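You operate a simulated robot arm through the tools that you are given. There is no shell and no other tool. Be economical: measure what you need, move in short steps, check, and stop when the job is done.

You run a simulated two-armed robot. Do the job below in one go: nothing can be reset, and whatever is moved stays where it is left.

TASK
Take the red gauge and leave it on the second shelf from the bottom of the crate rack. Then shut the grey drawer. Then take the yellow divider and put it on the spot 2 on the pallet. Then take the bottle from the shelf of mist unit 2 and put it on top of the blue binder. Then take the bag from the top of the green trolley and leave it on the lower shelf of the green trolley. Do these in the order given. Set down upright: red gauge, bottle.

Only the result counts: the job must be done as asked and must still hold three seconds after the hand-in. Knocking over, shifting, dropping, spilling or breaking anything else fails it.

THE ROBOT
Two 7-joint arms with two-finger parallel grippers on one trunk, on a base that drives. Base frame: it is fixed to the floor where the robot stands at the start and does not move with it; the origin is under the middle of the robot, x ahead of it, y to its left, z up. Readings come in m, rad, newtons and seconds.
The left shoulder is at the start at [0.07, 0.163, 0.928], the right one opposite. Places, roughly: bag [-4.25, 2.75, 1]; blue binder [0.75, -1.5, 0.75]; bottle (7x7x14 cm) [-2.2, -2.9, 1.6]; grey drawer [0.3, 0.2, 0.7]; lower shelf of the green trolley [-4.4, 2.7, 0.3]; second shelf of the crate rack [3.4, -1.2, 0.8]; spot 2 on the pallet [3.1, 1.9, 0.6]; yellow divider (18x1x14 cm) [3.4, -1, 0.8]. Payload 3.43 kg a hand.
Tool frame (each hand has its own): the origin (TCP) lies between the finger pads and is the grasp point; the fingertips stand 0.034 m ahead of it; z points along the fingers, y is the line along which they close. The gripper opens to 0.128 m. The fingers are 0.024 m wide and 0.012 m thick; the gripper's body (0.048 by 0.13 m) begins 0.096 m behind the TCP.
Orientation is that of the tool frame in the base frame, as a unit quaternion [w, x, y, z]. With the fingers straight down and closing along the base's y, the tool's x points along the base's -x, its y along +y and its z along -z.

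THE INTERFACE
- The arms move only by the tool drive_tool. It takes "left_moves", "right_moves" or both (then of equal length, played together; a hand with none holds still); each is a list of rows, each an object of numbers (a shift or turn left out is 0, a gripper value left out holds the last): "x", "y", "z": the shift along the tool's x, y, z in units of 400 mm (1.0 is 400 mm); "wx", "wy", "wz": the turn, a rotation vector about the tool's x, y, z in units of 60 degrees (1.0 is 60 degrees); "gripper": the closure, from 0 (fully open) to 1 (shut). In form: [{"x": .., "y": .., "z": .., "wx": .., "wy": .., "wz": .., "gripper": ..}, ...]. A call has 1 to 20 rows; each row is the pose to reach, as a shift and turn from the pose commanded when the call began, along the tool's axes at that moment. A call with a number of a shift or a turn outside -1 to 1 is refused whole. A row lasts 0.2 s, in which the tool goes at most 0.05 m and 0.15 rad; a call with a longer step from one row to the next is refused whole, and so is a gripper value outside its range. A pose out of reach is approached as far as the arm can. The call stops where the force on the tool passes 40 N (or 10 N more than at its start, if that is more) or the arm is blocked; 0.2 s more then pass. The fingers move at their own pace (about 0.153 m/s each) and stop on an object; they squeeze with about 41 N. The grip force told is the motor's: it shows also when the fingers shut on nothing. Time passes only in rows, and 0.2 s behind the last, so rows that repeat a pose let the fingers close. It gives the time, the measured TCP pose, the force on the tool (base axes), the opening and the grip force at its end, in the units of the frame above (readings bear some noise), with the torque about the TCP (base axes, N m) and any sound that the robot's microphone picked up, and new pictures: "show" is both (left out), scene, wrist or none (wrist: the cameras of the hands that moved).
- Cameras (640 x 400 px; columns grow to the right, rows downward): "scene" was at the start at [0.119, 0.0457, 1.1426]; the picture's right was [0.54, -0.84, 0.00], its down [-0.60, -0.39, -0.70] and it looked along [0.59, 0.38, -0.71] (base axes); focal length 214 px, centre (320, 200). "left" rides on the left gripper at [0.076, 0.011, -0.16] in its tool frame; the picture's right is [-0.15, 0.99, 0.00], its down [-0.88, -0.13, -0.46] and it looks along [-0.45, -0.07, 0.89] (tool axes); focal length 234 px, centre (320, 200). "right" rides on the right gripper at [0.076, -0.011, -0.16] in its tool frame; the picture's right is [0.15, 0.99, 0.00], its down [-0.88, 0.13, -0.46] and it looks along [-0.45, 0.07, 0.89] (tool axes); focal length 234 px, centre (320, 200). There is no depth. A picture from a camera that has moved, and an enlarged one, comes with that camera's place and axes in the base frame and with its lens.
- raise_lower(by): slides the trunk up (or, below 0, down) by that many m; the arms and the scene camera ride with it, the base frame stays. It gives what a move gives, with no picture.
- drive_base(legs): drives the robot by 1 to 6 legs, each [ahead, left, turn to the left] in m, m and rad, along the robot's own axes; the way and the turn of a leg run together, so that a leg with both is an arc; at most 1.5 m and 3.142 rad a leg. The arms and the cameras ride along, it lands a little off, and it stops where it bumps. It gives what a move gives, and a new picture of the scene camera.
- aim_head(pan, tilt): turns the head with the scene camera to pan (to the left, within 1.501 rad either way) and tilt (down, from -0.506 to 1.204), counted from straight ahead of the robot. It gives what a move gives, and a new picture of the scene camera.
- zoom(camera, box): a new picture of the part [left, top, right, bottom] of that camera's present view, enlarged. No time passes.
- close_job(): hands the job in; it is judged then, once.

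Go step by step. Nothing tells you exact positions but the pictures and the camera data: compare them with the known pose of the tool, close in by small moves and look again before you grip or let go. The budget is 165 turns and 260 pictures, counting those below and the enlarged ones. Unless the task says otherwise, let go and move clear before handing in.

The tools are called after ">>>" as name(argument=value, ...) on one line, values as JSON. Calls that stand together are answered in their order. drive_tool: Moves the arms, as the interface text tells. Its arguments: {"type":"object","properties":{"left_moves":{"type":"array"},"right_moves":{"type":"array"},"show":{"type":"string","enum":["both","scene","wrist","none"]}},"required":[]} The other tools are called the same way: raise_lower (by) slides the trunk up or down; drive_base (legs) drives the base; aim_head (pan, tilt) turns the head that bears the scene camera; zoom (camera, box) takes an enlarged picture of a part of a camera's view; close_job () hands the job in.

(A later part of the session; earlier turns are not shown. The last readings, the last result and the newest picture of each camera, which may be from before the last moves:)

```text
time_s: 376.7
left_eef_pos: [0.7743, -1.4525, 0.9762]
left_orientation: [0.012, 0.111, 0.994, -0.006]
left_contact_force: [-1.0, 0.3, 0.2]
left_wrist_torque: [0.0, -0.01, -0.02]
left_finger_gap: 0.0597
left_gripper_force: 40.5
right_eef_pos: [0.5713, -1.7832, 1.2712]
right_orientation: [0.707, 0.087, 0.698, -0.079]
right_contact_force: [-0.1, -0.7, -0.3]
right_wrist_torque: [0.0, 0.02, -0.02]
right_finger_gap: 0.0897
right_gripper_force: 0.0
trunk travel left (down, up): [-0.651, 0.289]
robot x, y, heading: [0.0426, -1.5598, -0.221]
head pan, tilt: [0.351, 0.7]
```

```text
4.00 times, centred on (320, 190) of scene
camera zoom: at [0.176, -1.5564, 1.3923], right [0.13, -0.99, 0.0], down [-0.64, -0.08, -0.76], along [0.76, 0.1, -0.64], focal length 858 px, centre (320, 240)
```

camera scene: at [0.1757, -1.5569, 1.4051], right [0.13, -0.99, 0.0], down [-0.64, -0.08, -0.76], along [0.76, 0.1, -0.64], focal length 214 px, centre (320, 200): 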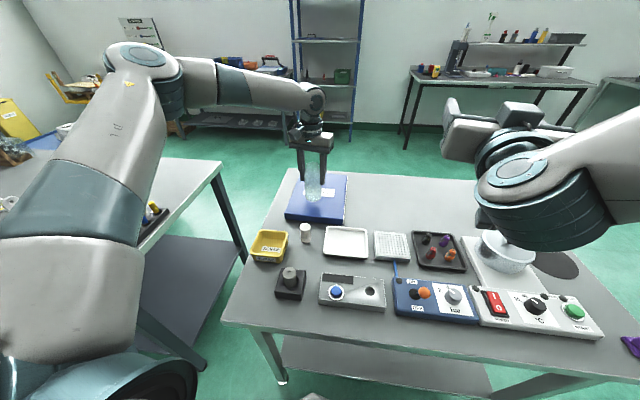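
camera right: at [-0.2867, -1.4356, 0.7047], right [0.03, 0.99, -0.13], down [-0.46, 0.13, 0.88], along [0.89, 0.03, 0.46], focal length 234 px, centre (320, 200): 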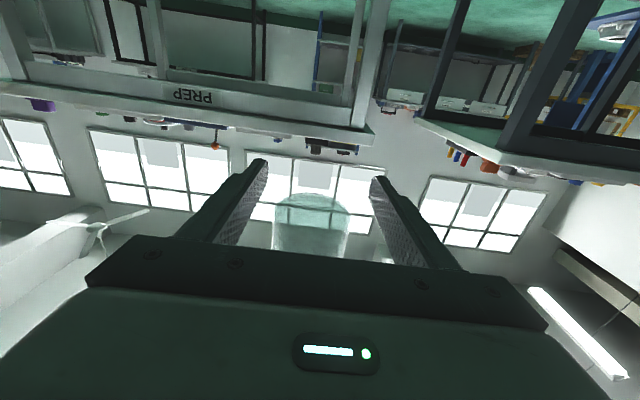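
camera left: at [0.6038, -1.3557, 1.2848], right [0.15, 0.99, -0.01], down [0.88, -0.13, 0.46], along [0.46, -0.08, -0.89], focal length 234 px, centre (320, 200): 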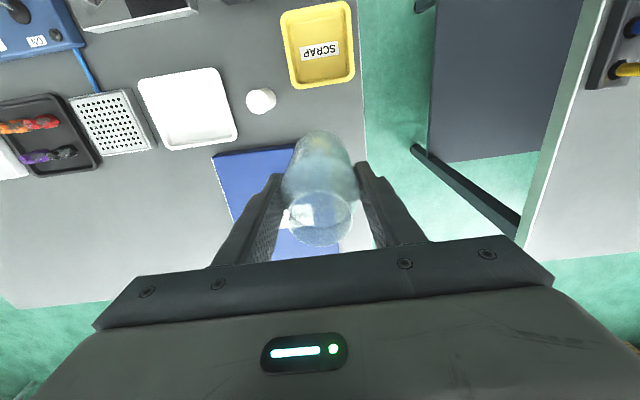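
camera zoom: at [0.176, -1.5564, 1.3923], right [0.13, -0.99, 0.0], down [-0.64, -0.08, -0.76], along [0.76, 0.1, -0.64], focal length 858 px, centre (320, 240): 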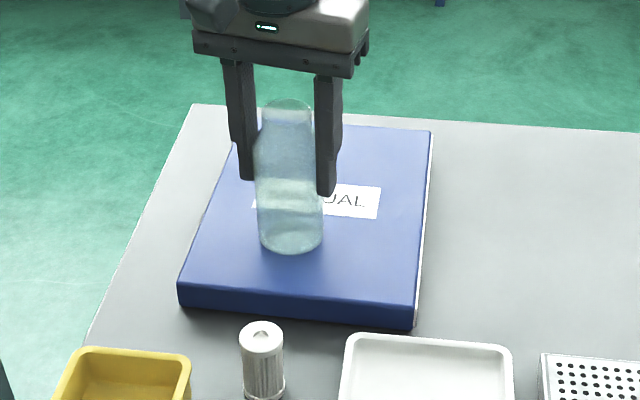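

>>> drive_tool(left_moves=[{"gripper": 0.52}, {"gripper": 0.48}, {"gripper": 0.42}, {"gripper": 0.3}, {"gripper": 0.1}, {"gripper": 0.0}, {"gripper": 0.0}], show="wrist")

>>> zoom(camera="scene", box=[270, 140, 370, 240])

```text
time_s: 378.3
left_eef_pos: [0.7741, -1.4537, 0.9768]
left_orientation: [0.011, 0.11, 0.994, -0.007]
left_contact_force: [-0.2, -0.5, 0.3]
left_wrist_torque: [0.03, 0.03, -0.02]
left_finger_gap: 0.1282
left_gripper_force: 0.0
right_eef_pos: [0.5721, -1.7825, 1.2724]
right_orientation: [0.706, 0.088, 0.698, -0.08]
right_contact_force: [0.4, 0.1, -0.5]
right_wrist_torque: [0.01, 0.01, 0.02]
right_finger_gap: 0.0895
right_gripper_force: 0.0
trunk travel left (down, up): [-0.651, 0.289]
robot x, y, heading: [0.0457, -1.5562, -0.223]
head pan, tilt: [0.351, 0.7]
camera left: at [0.7005, -1.4222, 1.1347], right [0.36, 0.93, -0.01], down [0.82, -0.31, 0.48], along [0.44, -0.18, -0.88], focal length 234 px, centre (320, 200)
```

left: 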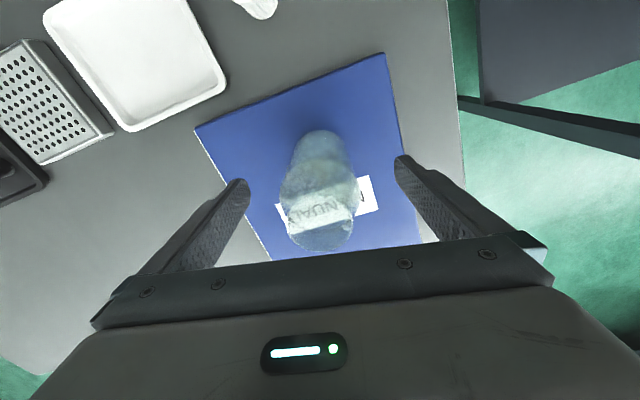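

```text
4.00 times, centred on (320, 190) of scene
camera zoom: at [0.1758, -1.5566, 1.3926], right [0.13, -0.99, 0.0], down [-0.64, -0.08, -0.76], along [0.76, 0.1, -0.64], focal length 858 px, centre (320, 240)
```

zoom: 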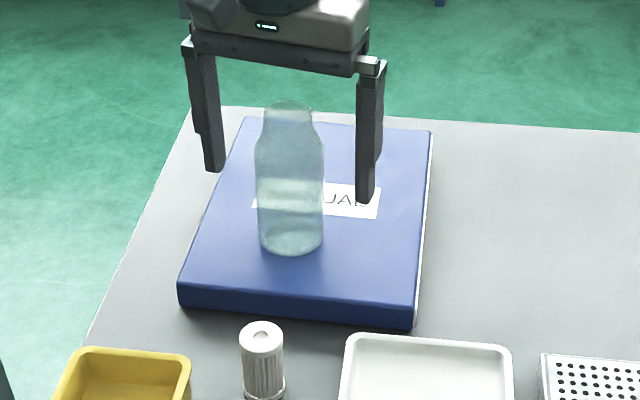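

The bottle stands upright on the binder. I'll raise the trunk straight up so the left hand clears it, then back away.

>>> raise_lower(by=0.22)

>>> drive_base(legs=[[-0.7, 0, 0]])

>>> zoom(camera="scene", box=[270, 100, 430, 220])

```text
time_s: 380.7
left_eef_pos: [0.774, -1.4539, 1.197]
left_orientation: [0.011, 0.111, 0.994, -0.007]
left_contact_force: [0.3, -0.7, -0.4]
left_wrist_torque: [-0.02, -0.03, -0.01]
left_finger_gap: 0.1281
left_gripper_force: 0.1
right_eef_pos: [0.572, -1.783, 1.4926]
right_orientation: [0.706, 0.088, 0.698, -0.079]
right_contact_force: [-0.1, -0.5, -0.6]
right_wrist_torque: [-0.01, 0.01, -0.02]
right_finger_gap: 0.0893
right_gripper_force: 0.0
trunk travel left (down, up): [-0.871, 0.069]
robot x, y, heading: [0.0409, -1.5561, -0.229]
head pan, tilt: [0.351, 0.7]
```

```text
time_s: 384.5
left_eef_pos: [0.0996, -1.3013, 1.1964]
left_orientation: [0.012, 0.112, 0.994, -0.007]
left_contact_force: [-0.3, 0.3, 0.0]
left_wrist_torque: [-0.02, -0.01, -0.02]
left_finger_gap: 0.1281
left_gripper_force: 0.2
right_eef_pos: [-0.1038, -1.6297, 1.4921]
right_orientation: [0.705, 0.089, 0.699, -0.081]
right_contact_force: [0.4, -0.1, -0.3]
right_wrist_torque: [-0.01, 0.0, 0.02]
right_finger_gap: 0.0895
right_gripper_force: 0.1
trunk travel left (down, up): [-0.871, 0.069]
robot x, y, heading: [-0.6343, -1.4035, -0.231]
head pan, tilt: [0.351, 0.7]
camera scene: at [-0.4985, -1.4021, 1.6124], right [0.12, -0.99, 0.0], down [-0.64, -0.08, -0.76], along [0.76, 0.09, -0.65], focal length 214 px, centre (320, 200)
```

scene: 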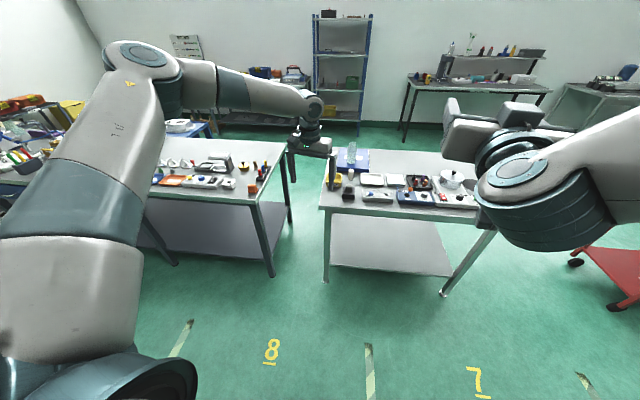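

```text
3.33 times, centred on (350, 160) of scene
camera zoom: at [-0.4985, -1.4021, 1.6124], right [0.12, -0.99, 0.0], down [-0.64, -0.08, -0.76], along [0.76, 0.09, -0.65], focal length 715 px, centre (220, 333)
```

zoom: 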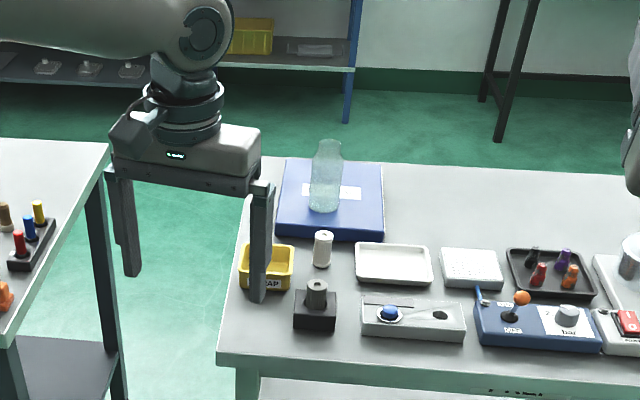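

The bottle stands on the binder and nothing else moved. Last is the bag on the green trolley, behind and to the left; I'll turn around and look for a route.

>>> drive_base(legs=[[-0.2, 0.1, 0], [0, 0, 2.36]])

>>> aim_head(pan=0.3, tilt=0.25)

```text
time_s: 391.8
left_eef_pos: [-1.393, -0.8068, 1.1971]
left_orientation: [-0.012, 0.872, -0.489, -0.008]
left_contact_force: [0.2, -0.2, -0.6]
left_wrist_torque: [0.01, 0.04, -0.03]
left_finger_gap: 0.1283
left_gripper_force: 0.1
right_eef_pos: [-1.0158, -0.7214, 1.4929]
right_orientation: [0.347, -0.608, 0.352, 0.621]
right_contact_force: [-0.2, 0.2, 0.3]
right_wrist_torque: [-0.02, -0.01, -0.01]
right_finger_gap: 0.0899
right_gripper_force: 0.0
trunk travel left (down, up): [-0.871, 0.069]
robot x, y, heading: [-0.8119, -1.2587, 2.119]
head pan, tilt: [0.351, 0.7]
camera scene: at [-0.9004, -1.1614, 1.6126], right [0.62, 0.78, 0.0], down [0.5, -0.4, -0.76], along [-0.6, 0.48, -0.64], focal length 214 px, centre (320, 200)
```

scene: 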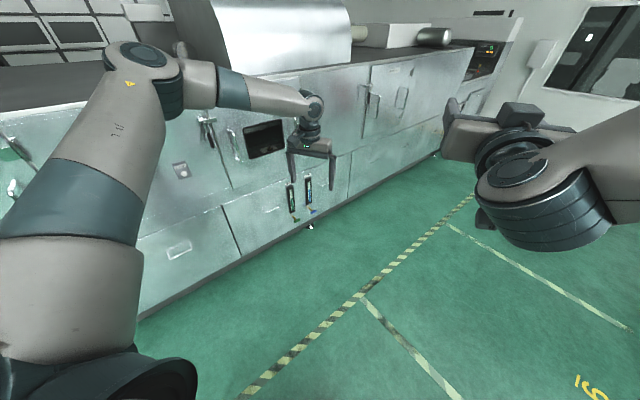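

```text
time_s: 392.7
left_eef_pos: [-1.3944, -0.8071, 1.1969]
left_orientation: [-0.011, 0.872, -0.488, -0.008]
left_contact_force: [0.7, 0.4, 0.6]
left_wrist_torque: [-0.01, 0.01, 0.01]
left_finger_gap: 0.1279
left_gripper_force: 0.0
right_eef_pos: [-1.0176, -0.722, 1.4922]
right_orientation: [0.348, -0.608, 0.353, 0.62]
right_contact_force: [-0.2, -0.7, -0.4]
right_wrist_torque: [-0.01, 0.0, -0.02]
right_finger_gap: 0.0894
right_gripper_force: 0.1
trunk travel left (down, up): [-0.871, 0.069]
robot x, y, heading: [-0.8102, -1.2596, 2.121]
head pan, tilt: [0.3, 0.25]
camera scene: at [-0.9042, -1.1527, 1.6534], right [0.66, 0.75, 0.0], down [0.19, -0.16, -0.97], along [-0.73, 0.64, -0.25], focal length 214 px, centre (320, 200)
```

scene: 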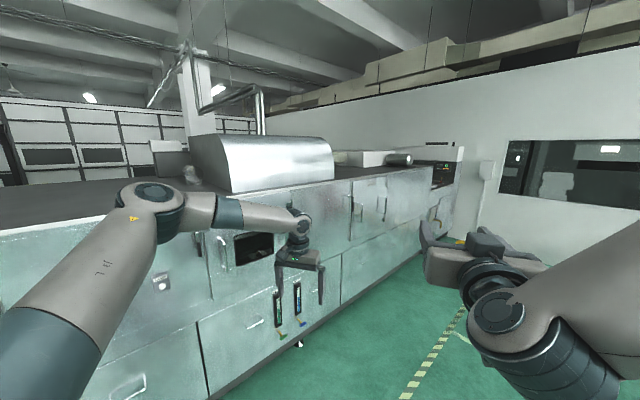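

The machine ends at y≈2.2, with a passage along the wall toward the trolley. I'll drive up along the aisle and then face into the passage.

>>> drive_base(legs=[[0, 0, -0.55], [1.4, 0, 0], [1.3, 0, 0]])

>>> aim_head(pan=0.7, tilt=0.3)

```text
time_s: 407.1
left_eef_pos: [-1.1157, 2.0882, 1.1977]
left_orientation: [0.013, -0.706, 0.708, 0.005]
left_contact_force: [-0.2, 0.1, 0.1]
left_wrist_torque: [0.01, 0.0, 0.02]
left_finger_gap: 0.1281
left_gripper_force: 0.0
right_eef_pos: [-0.7503, 1.9611, 1.4919]
right_orientation: [0.504, -0.49, 0.505, 0.501]
right_contact_force: [-1.0, 0.2, 0.4]
right_wrist_torque: [0.04, -0.04, -0.01]
right_finger_gap: 0.0896
right_gripper_force: 0.0
trunk travel left (down, up): [-0.871, 0.069]
robot x, y, heading: [-0.859, 1.3957, 1.563]
head pan, tilt: [0.3, 0.25]
camera scene: at [-0.8822, 1.5369, 1.6535], right [0.96, 0.29, 0.0], down [0.07, -0.24, -0.97], along [-0.28, 0.93, -0.25], focal length 214 px, centre (320, 200)
```

scene: 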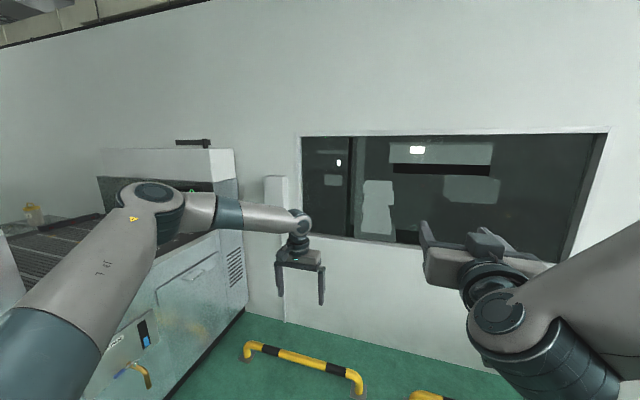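

```text
time_s: 408.0
left_eef_pos: [-1.1158, 2.0887, 1.1966]
left_orientation: [0.013, -0.706, 0.708, 0.005]
left_contact_force: [0.7, 1.1, -0.1]
left_wrist_torque: [0.01, 0.0, -0.02]
left_finger_gap: 0.128
left_gripper_force: 0.1
right_eef_pos: [-0.7513, 1.9635, 1.4918]
right_orientation: [0.505, -0.489, 0.506, 0.501]
right_contact_force: [0.3, -0.1, -0.8]
right_wrist_torque: [0.01, -0.01, 0.02]
right_finger_gap: 0.0896
right_gripper_force: 0.0
trunk travel left (down, up): [-0.871, 0.069]
robot x, y, heading: [-0.857, 1.3948, 1.562]
head pan, tilt: [0.7, 0.3]
camera scene: at [-0.9148, 1.5206, 1.6487], right [0.77, 0.64, 0.0], down [0.19, -0.23, -0.96], along [-0.61, 0.74, -0.3], focal length 214 px, centre (320, 200)
```

scene: 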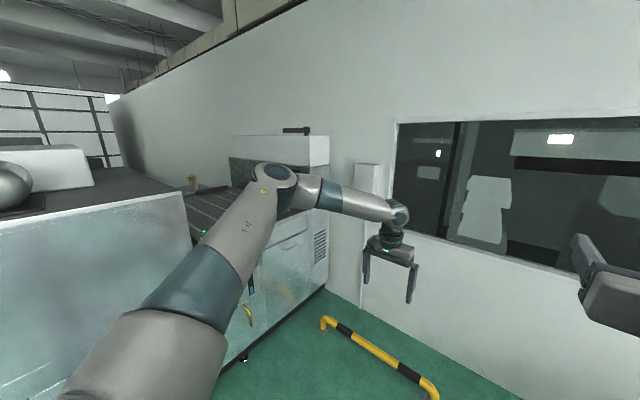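

The machine spans right up to the wall here, and the trolley with the bag is on its far side. I have to go around the machine's other end, at y≈-7.3. I'll turn and head that way.

>>> drive_base(legs=[[0, 0, -1.57], [0, 0, -1.56], [1.5, 0, 0], [1.5, 0, 0], [1.5, 0, 0]])

>>> aim_head(pan=0.0, tilt=0.15)

```text
time_s: 437.2
left_eef_pos: [-0.737, -3.8101, 1.1975]
left_orientation: [0.005, 0.713, 0.701, -0.013]
left_contact_force: [0.2, 0.2, -0.4]
left_wrist_torque: [0.01, 0.01, 0.03]
left_finger_gap: 0.128
left_gripper_force: 0.1
right_eef_pos: [-1.1014, -3.6772, 1.4923]
right_orientation: [0.497, 0.509, 0.486, -0.508]
right_contact_force: [-0.1, 0.6, 0.8]
right_wrist_torque: [-0.03, 0.01, 0.01]
right_finger_gap: 0.0895
right_gripper_force: 0.2
trunk travel left (down, up): [-0.871, 0.069]
robot x, y, heading: [-0.9877, -3.1133, -1.594]
head pan, tilt: [0.7, 0.3]
camera scene: at [-0.9298, -3.2342, 1.6488], right [-0.78, -0.63, 0.0], down [-0.19, 0.23, -0.96], along [0.6, -0.74, -0.3], focal length 214 px, centre (320, 200)
```

scene: 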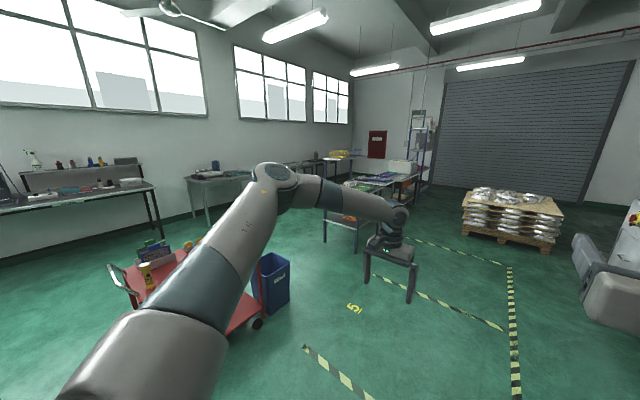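

```text
time_s: 438.2
left_eef_pos: [-0.736, -3.8091, 1.1971]
left_orientation: [0.005, 0.712, 0.702, -0.013]
left_contact_force: [-0.3, 0.1, 0.1]
left_wrist_torque: [-0.02, -0.04, -0.02]
left_finger_gap: 0.1281
left_gripper_force: 0.1
right_eef_pos: [-1.1013, -3.6781, 1.4924]
right_orientation: [0.498, 0.509, 0.486, -0.508]
right_contact_force: [0.1, 0.2, 0.3]
right_wrist_torque: [-0.01, 0.03, -0.01]
right_finger_gap: 0.0897
right_gripper_force: 0.0
trunk travel left (down, up): [-0.871, 0.069]
robot x, y, heading: [-0.9859, -3.11, -1.591]
head pan, tilt: [0.0, 0.15]
camera scene: at [-0.9902, -3.2549, 1.6627], right [-1.0, 0.02, 0.0], down [0.0, 0.15, -0.99], along [-0.02, -0.99, -0.15], focal length 214 px, centre (320, 200)
```

scene: 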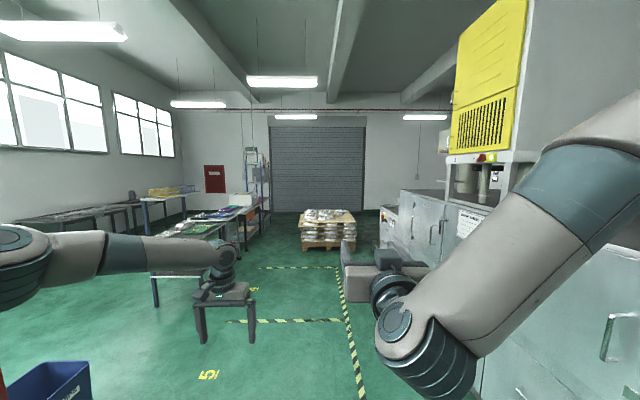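

A pallet of sacks blocks the machine's end, with a roughly 0.7 m lane between it and the tables on the left. I'll drive closer and measure it.

>>> drive_base(legs=[[1.2, 0.2, 0.02], [1.2, 0.25, 0]])

>>> aim_head(pan=0.0, tilt=0.5)

```text
time_s: 450.1
left_eef_pos: [-0.2838, -6.1736, 1.1986]
left_orientation: [0.006, 0.696, 0.718, -0.014]
left_contact_force: [0.3, 0.6, -0.2]
left_wrist_torque: [-0.03, -0.01, 0.01]
left_finger_gap: 0.1283
left_gripper_force: 0.1
right_eef_pos: [-0.6553, -6.0589, 1.4921]
right_orientation: [0.509, 0.497, 0.497, -0.496]
right_contact_force: [0.7, -0.7, 0.1]
right_wrist_torque: [-0.01, -0.01, 0.0]
right_finger_gap: 0.0896
right_gripper_force: 0.1
trunk travel left (down, up): [-0.871, 0.069]
robot x, y, heading: [-0.5678, -5.4893, -1.544]
head pan, tilt: [0.0, 0.15]
camera scene: at [-0.5643, -5.6329, 1.6628], right [-1.0, -0.03, 0.0], down [0.0, 0.15, -0.99], along [0.03, -0.99, -0.15], focal length 214 px, centre (320, 200)
```

scene: 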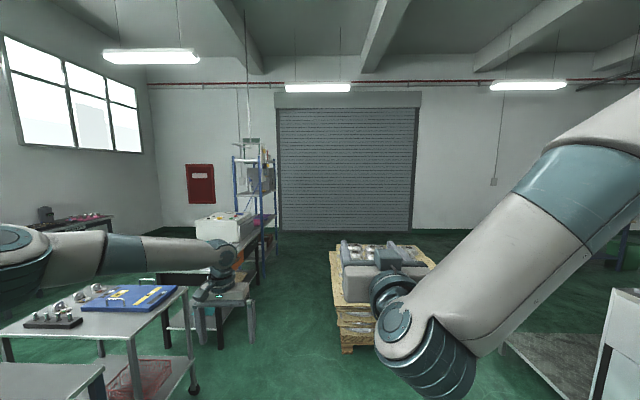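

```text
time_s: 450.9
left_eef_pos: [-0.2843, -6.1763, 1.1964]
left_orientation: [0.004, 0.696, 0.718, -0.013]
left_contact_force: [-0.3, 0.5, -1.2]
left_wrist_torque: [0.0, 0.0, 0.01]
left_finger_gap: 0.128
left_gripper_force: 0.0
right_eef_pos: [-0.6548, -6.0613, 1.4917]
right_orientation: [0.509, 0.497, 0.498, -0.495]
right_contact_force: [0.5, -0.4, 0.0]
right_wrist_torque: [-0.02, 0.0, 0.05]
right_finger_gap: 0.0895
right_gripper_force: 0.1
trunk travel left (down, up): [-0.871, 0.069]
robot x, y, heading: [-0.5668, -5.4909, -1.546]
head pan, tilt: [0.0, 0.499]
camera scene: at [-0.564, -5.6324, 1.6303], right [-1.0, -0.03, 0.0], down [-0.01, 0.48, -0.88], along [0.03, -0.88, -0.48], focal length 214 px, centre (320, 200)
```

scene: 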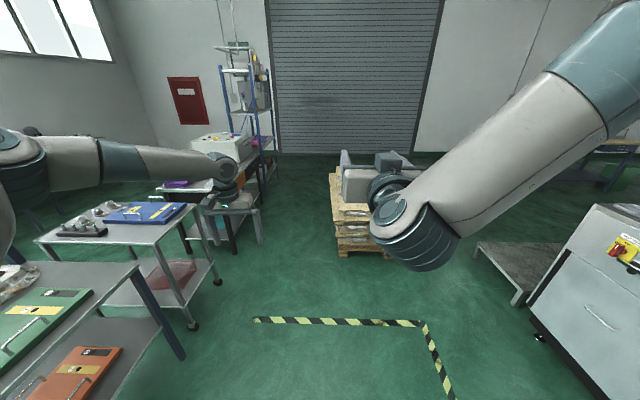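

The lane between the pallet (x≈-0.69) and the tables (x≈0.4) is about 1.1 m wide. I'll go through it and behind the pallet.

>>> drive_base(legs=[[0, 0.36, -0.025], [1.4, 0, 0], [1.4, 0, 0], [0.9, 0, 0]])

>>> aim_head(pan=-1.4, tilt=0.35)

```text
time_s: 470.7
left_eef_pos: [-0.0257, -9.8873, 1.1972]
left_orientation: [0.005, 0.714, 0.7, -0.013]
left_contact_force: [0.0, -0.1, 0.7]
left_wrist_torque: [-0.04, 0.0, 0.01]
left_finger_gap: 0.1281
left_gripper_force: 0.1
right_eef_pos: [-0.3896, -9.7547, 1.492]
right_orientation: [0.498, 0.509, 0.484, -0.508]
right_contact_force: [0.1, -0.8, 0.2]
right_wrist_torque: [0.05, 0.0, 0.02]
right_finger_gap: 0.0898
right_gripper_force: 0.1
trunk travel left (down, up): [-0.871, 0.069]
robot x, y, heading: [-0.2744, -9.1907, -1.59]
head pan, tilt: [0.0, 0.499]
camera scene: at [-0.277, -9.3301, 1.6304], right [-1.0, 0.02, 0.0], down [0.01, 0.48, -0.88], along [-0.02, -0.88, -0.48], focal length 214 px, centre (320, 200)
```

scene: 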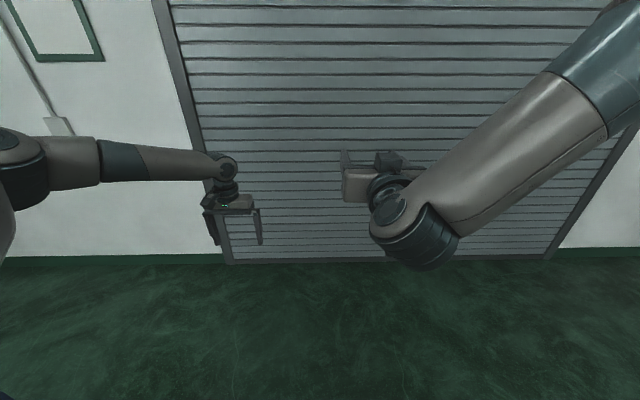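

```text
time_s: 472.3
left_eef_pos: [-0.0256, -9.8876, 1.1966]
left_orientation: [0.004, 0.714, 0.7, -0.013]
left_contact_force: [0.0, 0.1, -0.6]
left_wrist_torque: [-0.01, 0.01, -0.01]
left_finger_gap: 0.1279
left_gripper_force: 0.0
right_eef_pos: [-0.3894, -9.7555, 1.4918]
right_orientation: [0.497, 0.509, 0.485, -0.508]
right_contact_force: [-0.5, -0.8, 0.2]
right_wrist_torque: [-0.02, 0.04, 0.0]
right_finger_gap: 0.0897
right_gripper_force: 0.0
trunk travel left (down, up): [-0.871, 0.069]
robot x, y, heading: [-0.2735, -9.1919, -1.592]
head pan, tilt: [-1.4, 0.351]
camera scene: at [-0.367, -9.2543, 1.644], right [-0.15, 0.99, 0.0], down [0.34, 0.05, -0.94], along [-0.93, -0.14, -0.34], focal length 214 px, centre (320, 200)
```

scene: 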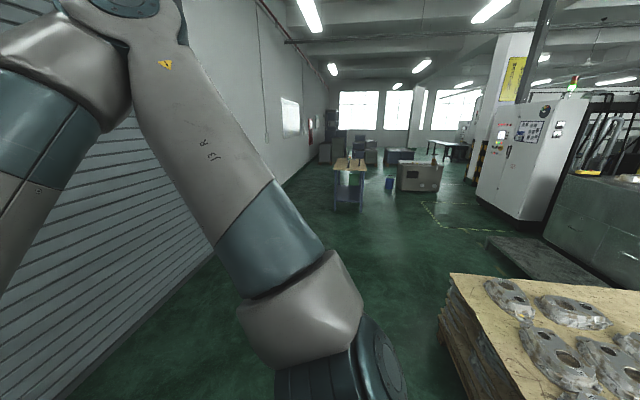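

>>> drive_base(legs=[[0, 0, -1.55], [1.5, 0, 0], [1.0, 0, 0]])

>>> aim_head(pan=-0.6, tilt=0.35)

```text
time_s: 488.1
left_eef_pos: [-3.4348, -9.5377, 1.1973]
left_orientation: [-0.006, 1.0, 0.017, -0.013]
left_contact_force: [-0.4, 0.0, -0.4]
left_wrist_torque: [-0.03, 0.02, 0.02]
left_finger_gap: 0.1281
left_gripper_force: 0.2
right_eef_pos: [-3.3221, -9.1675, 1.492]
right_orientation: [-0.011, -0.703, -0.002, 0.711]
right_contact_force: [0.8, -0.9, -0.4]
right_wrist_torque: [0.01, -0.01, 0.01]
right_finger_gap: 0.0894
right_gripper_force: 0.1
trunk travel left (down, up): [-0.871, 0.069]
robot x, y, heading: [-2.7568, -9.2501, -3.11]
head pan, tilt: [-1.4, 0.351]
camera scene: at [-2.8209, -9.1609, 1.6441], right [0.98, 0.2, 0.0], down [0.07, -0.34, -0.94], along [-0.19, 0.92, -0.34], focal length 214 px, centre (320, 200)
```

scene: 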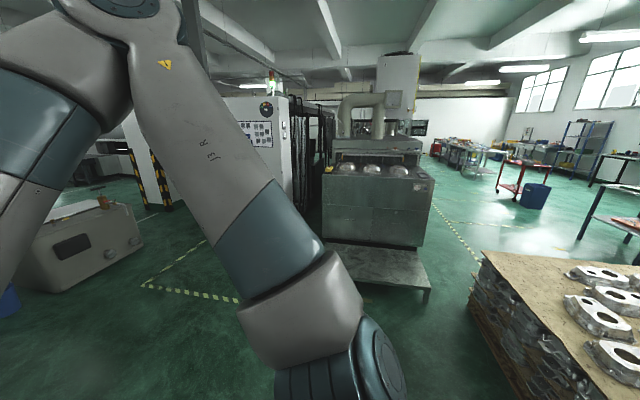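

```text
time_s: 489.3
left_eef_pos: [-3.4362, -9.5376, 1.1972]
left_orientation: [-0.006, 1.0, 0.017, -0.013]
left_contact_force: [0.6, -0.9, -0.8]
left_wrist_torque: [0.01, 0.01, -0.01]
left_finger_gap: 0.1278
left_gripper_force: 0.0
right_eef_pos: [-3.3231, -9.1679, 1.4937]
right_orientation: [-0.011, -0.703, -0.001, 0.711]
right_contact_force: [0.2, 1.3, -0.6]
right_wrist_torque: [-0.03, -0.02, -0.01]
right_finger_gap: 0.0893
right_gripper_force: 0.0
trunk travel left (down, up): [-0.871, 0.069]
robot x, y, heading: [-2.7514, -9.2546, -3.115]
head pan, tilt: [-0.6, 0.351]
camera scene: at [-2.8813, -9.2019, 1.644], right [0.54, 0.84, 0.0], down [0.29, -0.19, -0.94], along [-0.79, 0.51, -0.34], focal length 214 px, centre (320, 200)
```

scene: 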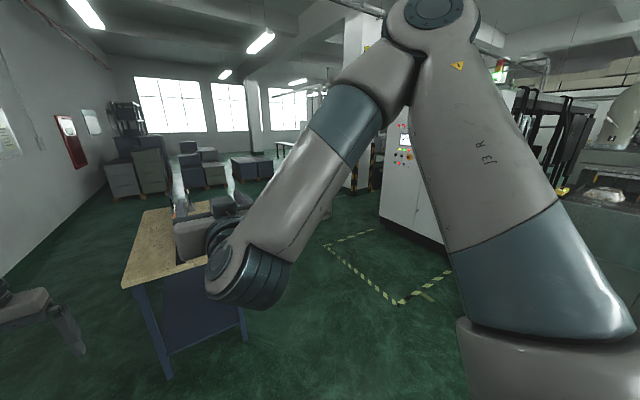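

>>> drive_base(legs=[[0, 0, -1.6]])

>>> aim_head(pan=0.45, tilt=0.3)

```text
time_s: 493.6
left_eef_pos: [-3.0115, -8.5576, 1.1972]
left_orientation: [0.012, -0.704, 0.71, 0.004]
left_contact_force: [-0.6, -1.1, 0.0]
left_wrist_torque: [-0.04, 0.01, -0.03]
left_finger_gap: 0.1283
left_gripper_force: 0.0
right_eef_pos: [-2.6464, -8.6855, 1.4905]
right_orientation: [0.506, -0.488, 0.507, 0.499]
right_contact_force: [-0.4, -0.3, 0.3]
right_wrist_torque: [0.0, 0.0, 0.03]
right_finger_gap: 0.0897
right_gripper_force: 0.0
trunk travel left (down, up): [-0.871, 0.069]
robot x, y, heading: [-2.7582, -9.25, 1.565]
head pan, tilt: [-0.6, 0.351]
camera scene: at [-2.6994, -9.124, 1.644], right [0.82, -0.57, 0.0], down [-0.2, -0.28, -0.94], along [0.54, 0.77, -0.34], focal length 214 px, centre (320, 200)
```

scene: 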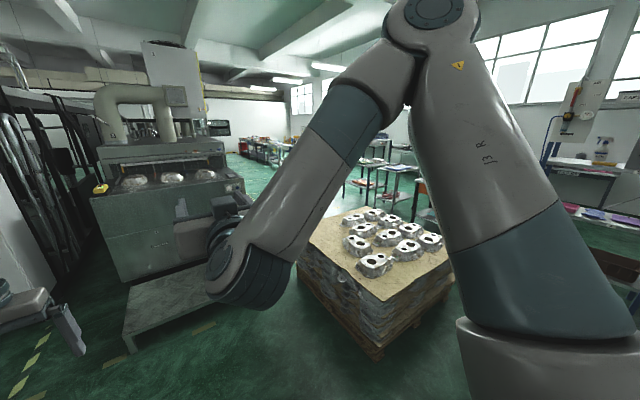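

```text
time_s: 494.9
left_eef_pos: [-3.0102, -8.558, 1.1982]
left_orientation: [0.013, -0.704, 0.71, 0.004]
left_contact_force: [0.7, 0.2, 0.1]
left_wrist_torque: [-0.02, -0.01, 0.03]
left_finger_gap: 0.128
left_gripper_force: 0.0
right_eef_pos: [-2.6444, -8.6861, 1.4931]
right_orientation: [0.506, -0.487, 0.507, 0.5]
right_contact_force: [0.4, 0.5, -0.2]
right_wrist_torque: [0.01, 0.03, -0.01]
right_finger_gap: 0.0895
right_gripper_force: 0.1
trunk travel left (down, up): [-0.871, 0.069]
robot x, y, heading: [-2.7549, -9.2547, 1.56]
head pan, tilt: [0.45, 0.3]
camera scene: at [-2.7921, -9.1156, 1.6487], right [0.91, 0.42, 0.0], down [0.13, -0.27, -0.96], along [-0.41, 0.86, -0.3], focal length 214 px, centre (320, 200)
```

scene: 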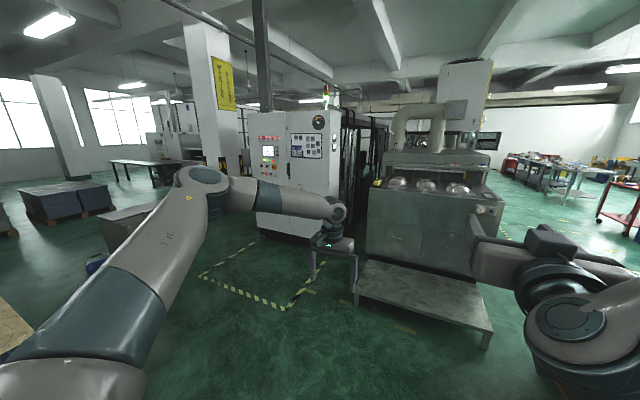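

>>> zoom(camera="scene", box=[180, 60, 420, 260])

```text
2.00 times, centred on (300, 160) of scene
camera zoom: at [-2.7921, -9.1156, 1.6487], right [0.91, 0.42, 0.0], down [0.13, -0.27, -0.96], along [-0.41, 0.86, -0.3], focal length 429 px, centre (360, 280)
```

zoom: 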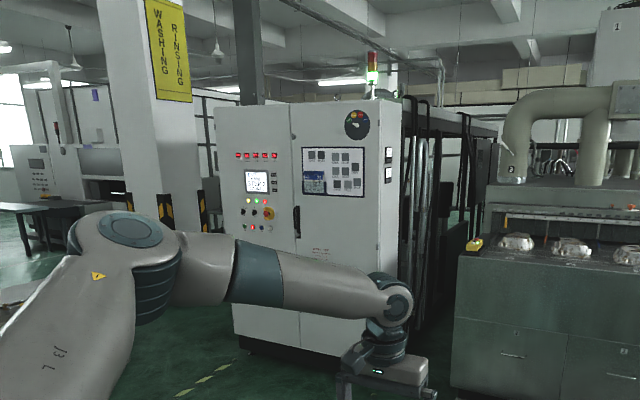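

The passage beside the machine looks too narrow, but there is open floor left of the control cabinet. I'll move diagonally that way and look ahead.

>>> drive_base(legs=[[0.65, 0.95, 0], [0.65, 0.95, 0]])

>>> aim_head(pan=0.3, tilt=0.35)

>>> aim_head(pan=-0.4, tilt=0.35)

```text
time_s: 506.2
left_eef_pos: [-4.8639, -7.223, 1.1977]
left_orientation: [0.012, -0.698, 0.716, 0.005]
left_contact_force: [0.9, -0.5, -0.6]
left_wrist_torque: [0.04, 0.0, 0.02]
left_finger_gap: 0.128
left_gripper_force: 0.0
right_eef_pos: [-4.5019, -7.3582, 1.4925]
right_orientation: [0.509, -0.484, 0.51, 0.496]
right_contact_force: [-0.2, -0.7, -0.3]
right_wrist_torque: [0.02, -0.01, 0.06]
right_finger_gap: 0.0895
right_gripper_force: 0.0
trunk travel left (down, up): [-0.871, 0.069]
robot x, y, heading: [-4.6193, -7.9168, 1.543]
head pan, tilt: [0.45, 0.3]
camera scene: at [-4.6548, -7.7843, 1.6488], right [0.91, 0.41, 0.0], down [0.12, -0.27, -0.96], along [-0.39, 0.87, -0.3], focal length 214 px, centre (320, 200)
```

scene: 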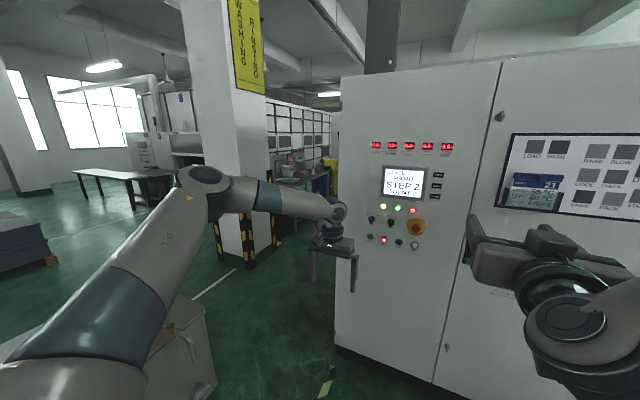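

```text
time_s: 506.9
left_eef_pos: [-4.8642, -7.2224, 1.1964]
left_orientation: [0.013, -0.699, 0.715, 0.004]
left_contact_force: [0.9, -0.2, 0.1]
left_wrist_torque: [0.0, 0.0, -0.03]
left_finger_gap: 0.1281
left_gripper_force: 0.1
right_eef_pos: [-4.5022, -7.3568, 1.4911]
right_orientation: [0.509, -0.484, 0.51, 0.496]
right_contact_force: [0.0, -0.1, 0.3]
right_wrist_torque: [-0.01, 0.01, 0.03]
right_finger_gap: 0.0895
right_gripper_force: 0.1
trunk travel left (down, up): [-0.871, 0.069]
robot x, y, heading: [-4.6184, -7.9202, 1.543]
head pan, tilt: [0.3, 0.351]
camera scene: at [-4.6424, -7.7792, 1.644], right [0.96, 0.27, 0.0], down [0.09, -0.33, -0.94], along [-0.25, 0.9, -0.34], focal length 214 px, centre (320, 200)
```

scene: 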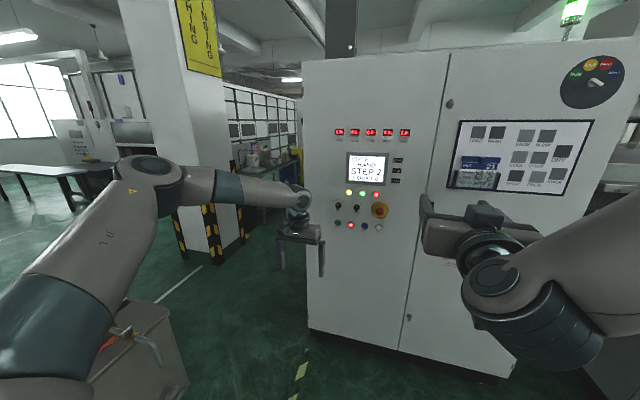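

```text
time_s: 507.9
left_eef_pos: [-4.8653, -7.223, 1.1968]
left_orientation: [0.013, -0.698, 0.716, 0.005]
left_contact_force: [0.2, -0.3, 0.0]
left_wrist_torque: [0.01, 0.0, -0.02]
left_finger_gap: 0.1277
left_gripper_force: 0.1
right_eef_pos: [-4.502, -7.357, 1.4923]
right_orientation: [0.51, -0.484, 0.511, 0.496]
right_contact_force: [-0.5, 0.0, 0.3]
right_wrist_torque: [0.01, -0.02, 0.0]
right_finger_gap: 0.0896
right_gripper_force: 0.0
trunk travel left (down, up): [-0.871, 0.069]
robot x, y, heading: [-4.6198, -7.9229, 1.542]
head pan, tilt: [-0.4, 0.351]
camera scene: at [-4.5786, -7.7841, 1.644], right [0.91, -0.41, 0.0], down [-0.14, -0.31, -0.94], along [0.39, 0.86, -0.34], focal length 214 px, centre (320, 200)
```

scene: 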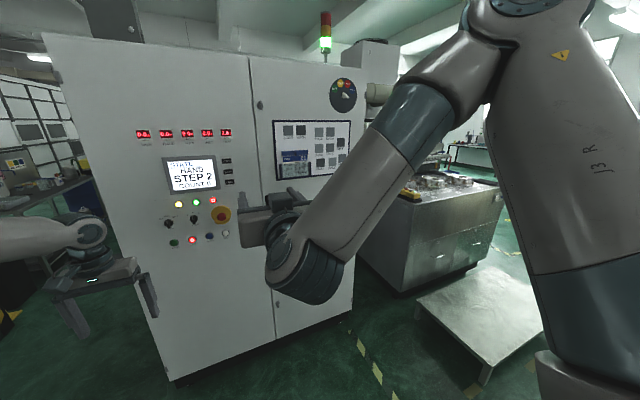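

The control cabinet spans x -5.09 to -3.62, and a grey box's corner is at about (-5.7, -7.15). The diagonal gap between them is about 0.9 m. I'll go through it on a diagonal heading, keeping to the box side, where only my base matters.

>>> drive_base(legs=[[0.29, 0, 0.846]])

>>> aim_head(pan=0.0, tilt=0.6)

```text
time_s: 510.6
left_eef_pos: [-5.4203, -7.3891, 1.1977]
left_orientation: [-0.009, 0.933, -0.358, -0.011]
left_contact_force: [-0.2, 0.8, 0.5]
left_wrist_torque: [-0.04, -0.03, -0.01]
left_finger_gap: 0.1282
left_gripper_force: 0.1
right_eef_pos: [-5.0812, -7.2015, 1.493]
right_orientation: [0.256, -0.652, 0.262, 0.664]
right_contact_force: [0.9, 0.4, -0.3]
right_wrist_torque: [-0.01, 0.0, 0.0]
right_finger_gap: 0.0896
right_gripper_force: 0.0
trunk travel left (down, up): [-0.871, 0.069]
robot x, y, heading: [-4.7357, -7.6544, 2.401]
head pan, tilt: [-0.4, 0.351]
camera scene: at [-4.806, -7.5375, 1.6441], right [0.91, 0.42, 0.0], down [0.14, -0.31, -0.94], along [-0.4, 0.85, -0.34], focal length 214 px, centre (320, 200)
```

scene: 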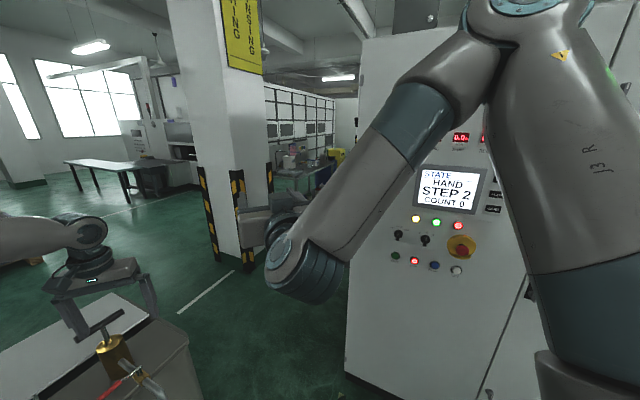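

```text
time_s: 511.4
left_eef_pos: [-5.4228, -7.3892, 1.1977]
left_orientation: [-0.01, 0.934, -0.358, -0.009]
left_contact_force: [0.6, -0.2, -0.7]
left_wrist_torque: [0.02, -0.01, -0.02]
left_finger_gap: 0.1281
left_gripper_force: 0.1
right_eef_pos: [-5.0844, -7.2013, 1.4923]
right_orientation: [0.257, -0.653, 0.262, 0.663]
right_contact_force: [0.3, 0.4, 0.4]
right_wrist_torque: [0.03, 0.04, 0.0]
right_finger_gap: 0.0897
right_gripper_force: 0.1
trunk travel left (down, up): [-0.871, 0.069]
robot x, y, heading: [-4.7326, -7.6545, 2.409]
head pan, tilt: [0.0, 0.6]
camera scene: at [-4.8345, -7.5621, 1.6212], right [0.67, 0.74, 0.0], down [0.42, -0.38, -0.82], along [-0.61, 0.55, -0.57], focal length 214 px, centre (320, 200)
```

scene: 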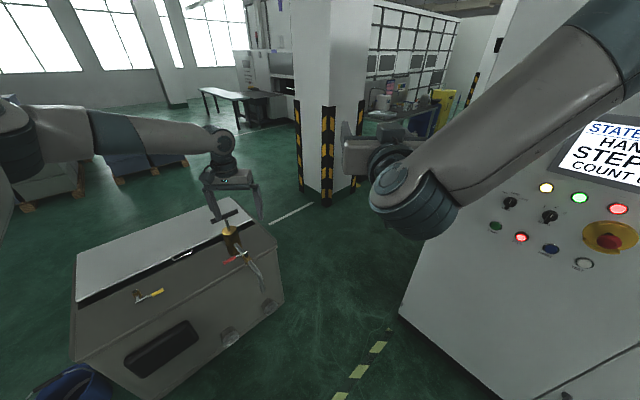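

>>> drive_base(legs=[[0, 0, -0.074], [1.04, 0, 0], [0.45, 0, -0.1]])

>>> aim_head(pan=-0.6, tilt=0.4)

```text
time_s: 519.5
left_eef_pos: [-6.3612, -6.1906, 1.1982]
left_orientation: [-0.011, 0.897, -0.441, -0.009]
left_contact_force: [-0.4, -1.1, 0.5]
left_wrist_torque: [0.0, 0.0, 0.02]
left_finger_gap: 0.1277
left_gripper_force: 0.1
right_eef_pos: [-5.9953, -6.0658, 1.4936]
right_orientation: [0.314, -0.627, 0.318, 0.638]
right_contact_force: [-0.3, 0.2, 0.1]
right_wrist_torque: [-0.01, -0.01, 0.02]
right_finger_gap: 0.0896
right_gripper_force: 0.0
trunk travel left (down, up): [-0.871, 0.069]
robot x, y, heading: [-5.7324, -6.576, 2.225]
head pan, tilt: [0.0, 0.6]
camera scene: at [-5.8136, -6.4653, 1.6215], right [0.79, 0.61, 0.0], down [0.34, -0.45, -0.83], along [-0.5, 0.65, -0.56], focal length 214 px, centre (320, 200)
```

scene: 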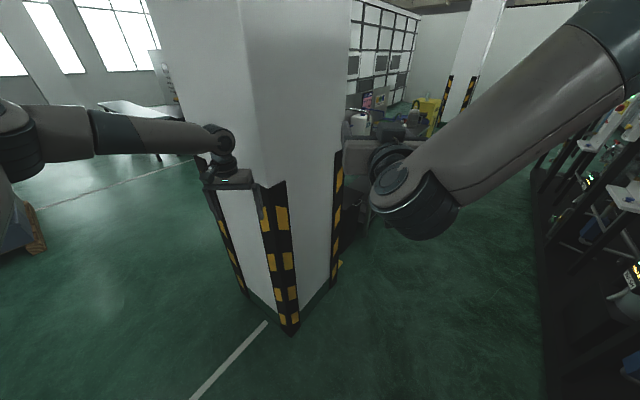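

```text
time_s: 520.5
left_eef_pos: [-6.3615, -6.1877, 1.1978]
left_orientation: [-0.012, 0.898, -0.441, -0.009]
left_contact_force: [0.1, -0.2, 0.3]
left_wrist_torque: [0.0, -0.03, 0.01]
left_finger_gap: 0.1279
left_gripper_force: 0.1
right_eef_pos: [-5.9956, -6.0644, 1.492]
right_orientation: [0.314, -0.626, 0.319, 0.638]
right_contact_force: [0.6, 0.5, 0.6]
right_wrist_torque: [-0.02, 0.02, -0.02]
right_finger_gap: 0.0893
right_gripper_force: 0.0
trunk travel left (down, up): [-0.871, 0.069]
robot x, y, heading: [-5.7321, -6.5765, 2.225]
head pan, tilt: [-0.6, 0.4]
camera scene: at [-5.7662, -6.4412, 1.6394], right [1.0, 0.06, 0.0], down [0.02, -0.39, -0.92], along [-0.05, 0.92, -0.39], focal length 214 px, centre (320, 200)
```

scene: 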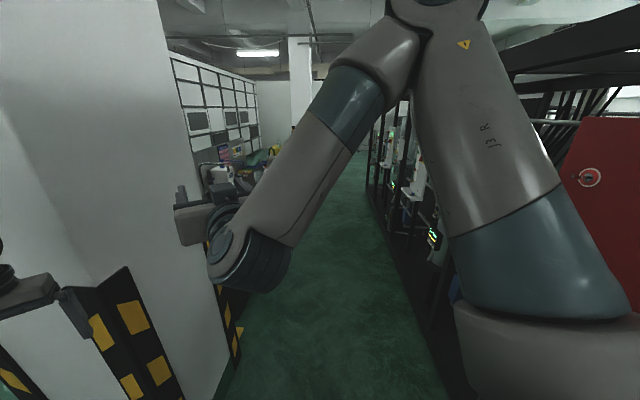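

>>> drive_base(legs=[[0, 0, -0.654], [1.4, 0, 0], [1.4, 0, 0]])

>>> aim_head(pan=0.0, tilt=0.25)

```text
time_s: 535.8
left_eef_pos: [-5.8692, -3.0906, 1.1978]
left_orientation: [0.014, -0.687, 0.726, 0.004]
left_contact_force: [-0.4, -0.4, 0.2]
left_wrist_torque: [0.02, -0.01, -0.02]
left_finger_gap: 0.1279
left_gripper_force: 0.0
right_eef_pos: [-5.5089, -3.2353, 1.4919]
right_orientation: [0.518, -0.475, 0.518, 0.488]
right_contact_force: [0.1, 0.0, 0.4]
right_wrist_torque: [0.0, -0.02, 0.0]
right_finger_gap: 0.0894
right_gripper_force: 0.0
trunk travel left (down, up): [-0.871, 0.069]
robot x, y, heading: [-5.6444, -3.7936, 1.511]
head pan, tilt: [-0.6, 0.4]
camera scene: at [-5.5828, -3.6707, 1.6395], right [0.79, -0.61, 0.0], down [-0.24, -0.31, -0.92], along [0.56, 0.73, -0.39], focal length 214 px, centre (320, 200)
```

scene: 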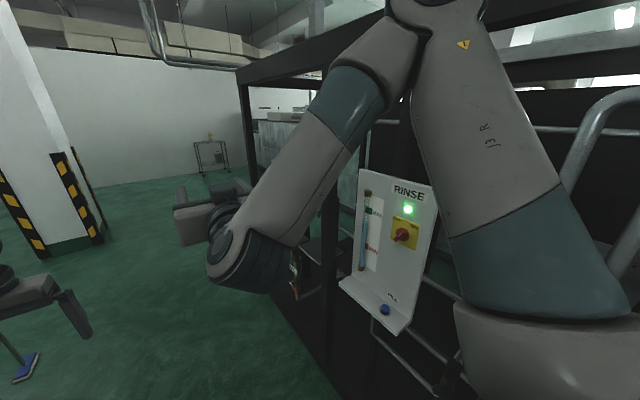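

```text
time_s: 536.8
left_eef_pos: [-5.8673, -3.0897, 1.1971]
left_orientation: [0.013, -0.687, 0.726, 0.004]
left_contact_force: [0.1, 0.1, -0.5]
left_wrist_torque: [0.0, 0.0, -0.02]
left_finger_gap: 0.1278
left_gripper_force: 0.0
right_eef_pos: [-5.5096, -3.2345, 1.4918]
right_orientation: [0.516, -0.476, 0.517, 0.489]
right_contact_force: [0.5, 0.5, -1.4]
right_wrist_torque: [0.02, -0.03, 0.02]
right_finger_gap: 0.0894
right_gripper_force: 0.1
trunk travel left (down, up): [-0.871, 0.069]
robot x, y, heading: [-5.6394, -3.7954, 1.514]
head pan, tilt: [0.0, 0.25]
camera scene: at [-5.634, -3.6501, 1.6534], right [1.0, -0.06, 0.0], down [-0.01, -0.25, -0.97], along [0.06, 0.97, -0.25], focal length 214 px, centre (320, 200)
```

scene: 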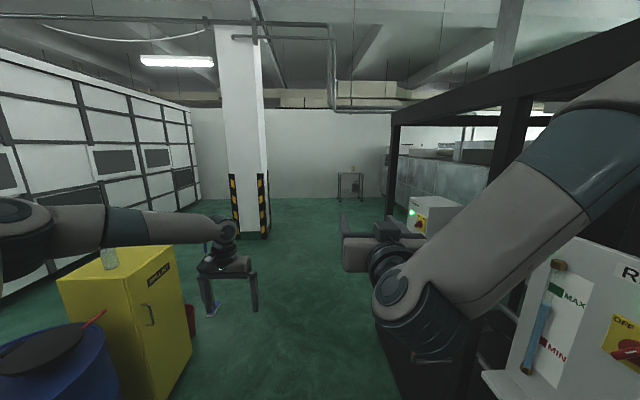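

The trolley is visible at the far end by the wall. I'll shift a bit left of the RINSE panel and continue.

>>> drive_base(legs=[[0, 0.12, 0.057], [1.5, 0, 0], [1.5, 0, 0]])

>>> aim_head(pan=-0.3, tilt=0.35)

>>> zoom(camera="scene", box=[240, 60, 480, 260])

```text
time_s: 552.1
left_eef_pos: [-6.0335, -0.0991, 1.1982]
left_orientation: [0.013, -0.706, 0.708, 0.005]
left_contact_force: [-0.8, 0.1, 0.7]
left_wrist_torque: [0.01, -0.01, 0.01]
left_finger_gap: 0.1279
left_gripper_force: 0.0
right_eef_pos: [-5.6687, -0.225, 1.4917]
right_orientation: [0.504, -0.489, 0.505, 0.502]
right_contact_force: [-0.6, -0.2, 0.0]
right_wrist_torque: [-0.04, 0.0, 0.02]
right_finger_gap: 0.0896
right_gripper_force: 0.0
trunk travel left (down, up): [-0.871, 0.069]
robot x, y, heading: [-5.7747, -0.7911, 1.571]
head pan, tilt: [0.0, 0.25]
camera scene: at [-5.771, -0.6465, 1.6535], right [1.0, -0.01, 0.0], down [0.0, -0.25, -0.97], along [0.0, 0.97, -0.25], focal length 214 px, centre (320, 200)
```

scene: 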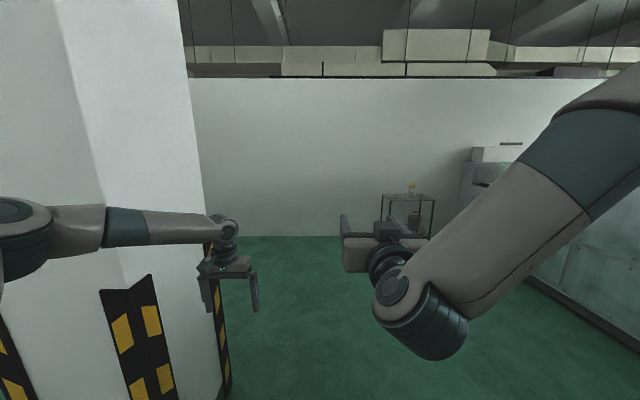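

```text
time_s: 552.9
left_eef_pos: [-6.0333, -0.0986, 1.1973]
left_orientation: [0.013, -0.707, 0.707, 0.004]
left_contact_force: [-0.1, -0.1, -0.4]
left_wrist_torque: [-0.01, 0.01, 0.03]
left_finger_gap: 0.1279
left_gripper_force: 0.1
right_eef_pos: [-5.6691, -0.2255, 1.4927]
right_orientation: [0.504, -0.49, 0.505, 0.501]
right_contact_force: [0.1, -0.2, 0.0]
right_wrist_torque: [0.01, -0.01, -0.02]
right_finger_gap: 0.0897
right_gripper_force: 0.1
trunk travel left (down, up): [-0.871, 0.069]
robot x, y, heading: [-5.7731, -0.7938, 1.562]
head pan, tilt: [-0.3, 0.351]
camera scene: at [-5.7436, -0.65, 1.644], right [0.95, -0.3, 0.0], down [-0.1, -0.33, -0.94], along [0.28, 0.9, -0.34], focal length 214 px, centre (320, 200)
```

scene: 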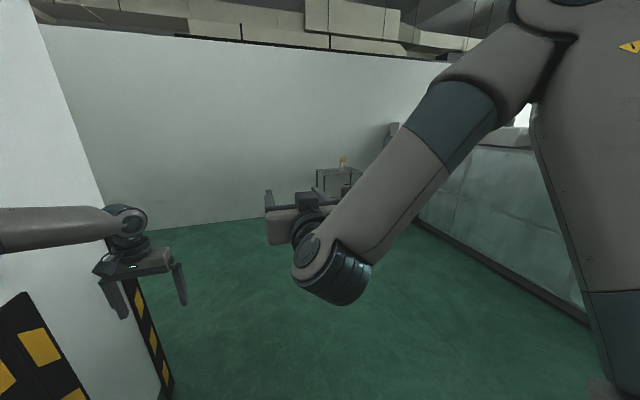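

```text
2.00 times, centred on (360, 160) of scene
camera zoom: at [-5.7436, -0.65, 1.644], right [0.95, -0.3, 0.0], down [-0.1, -0.33, -0.94], along [0.28, 0.9, -0.34], focal length 429 px, centre (240, 280)
```

zoom: 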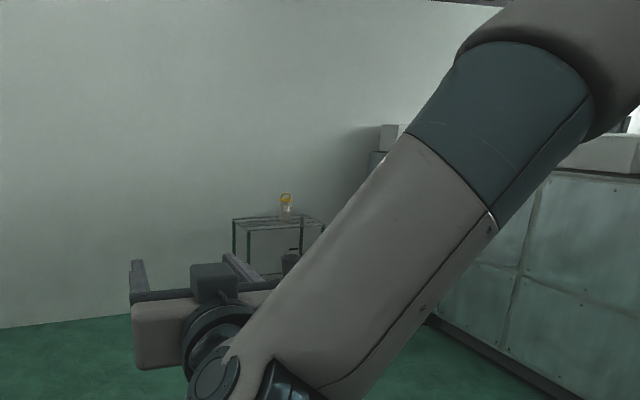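

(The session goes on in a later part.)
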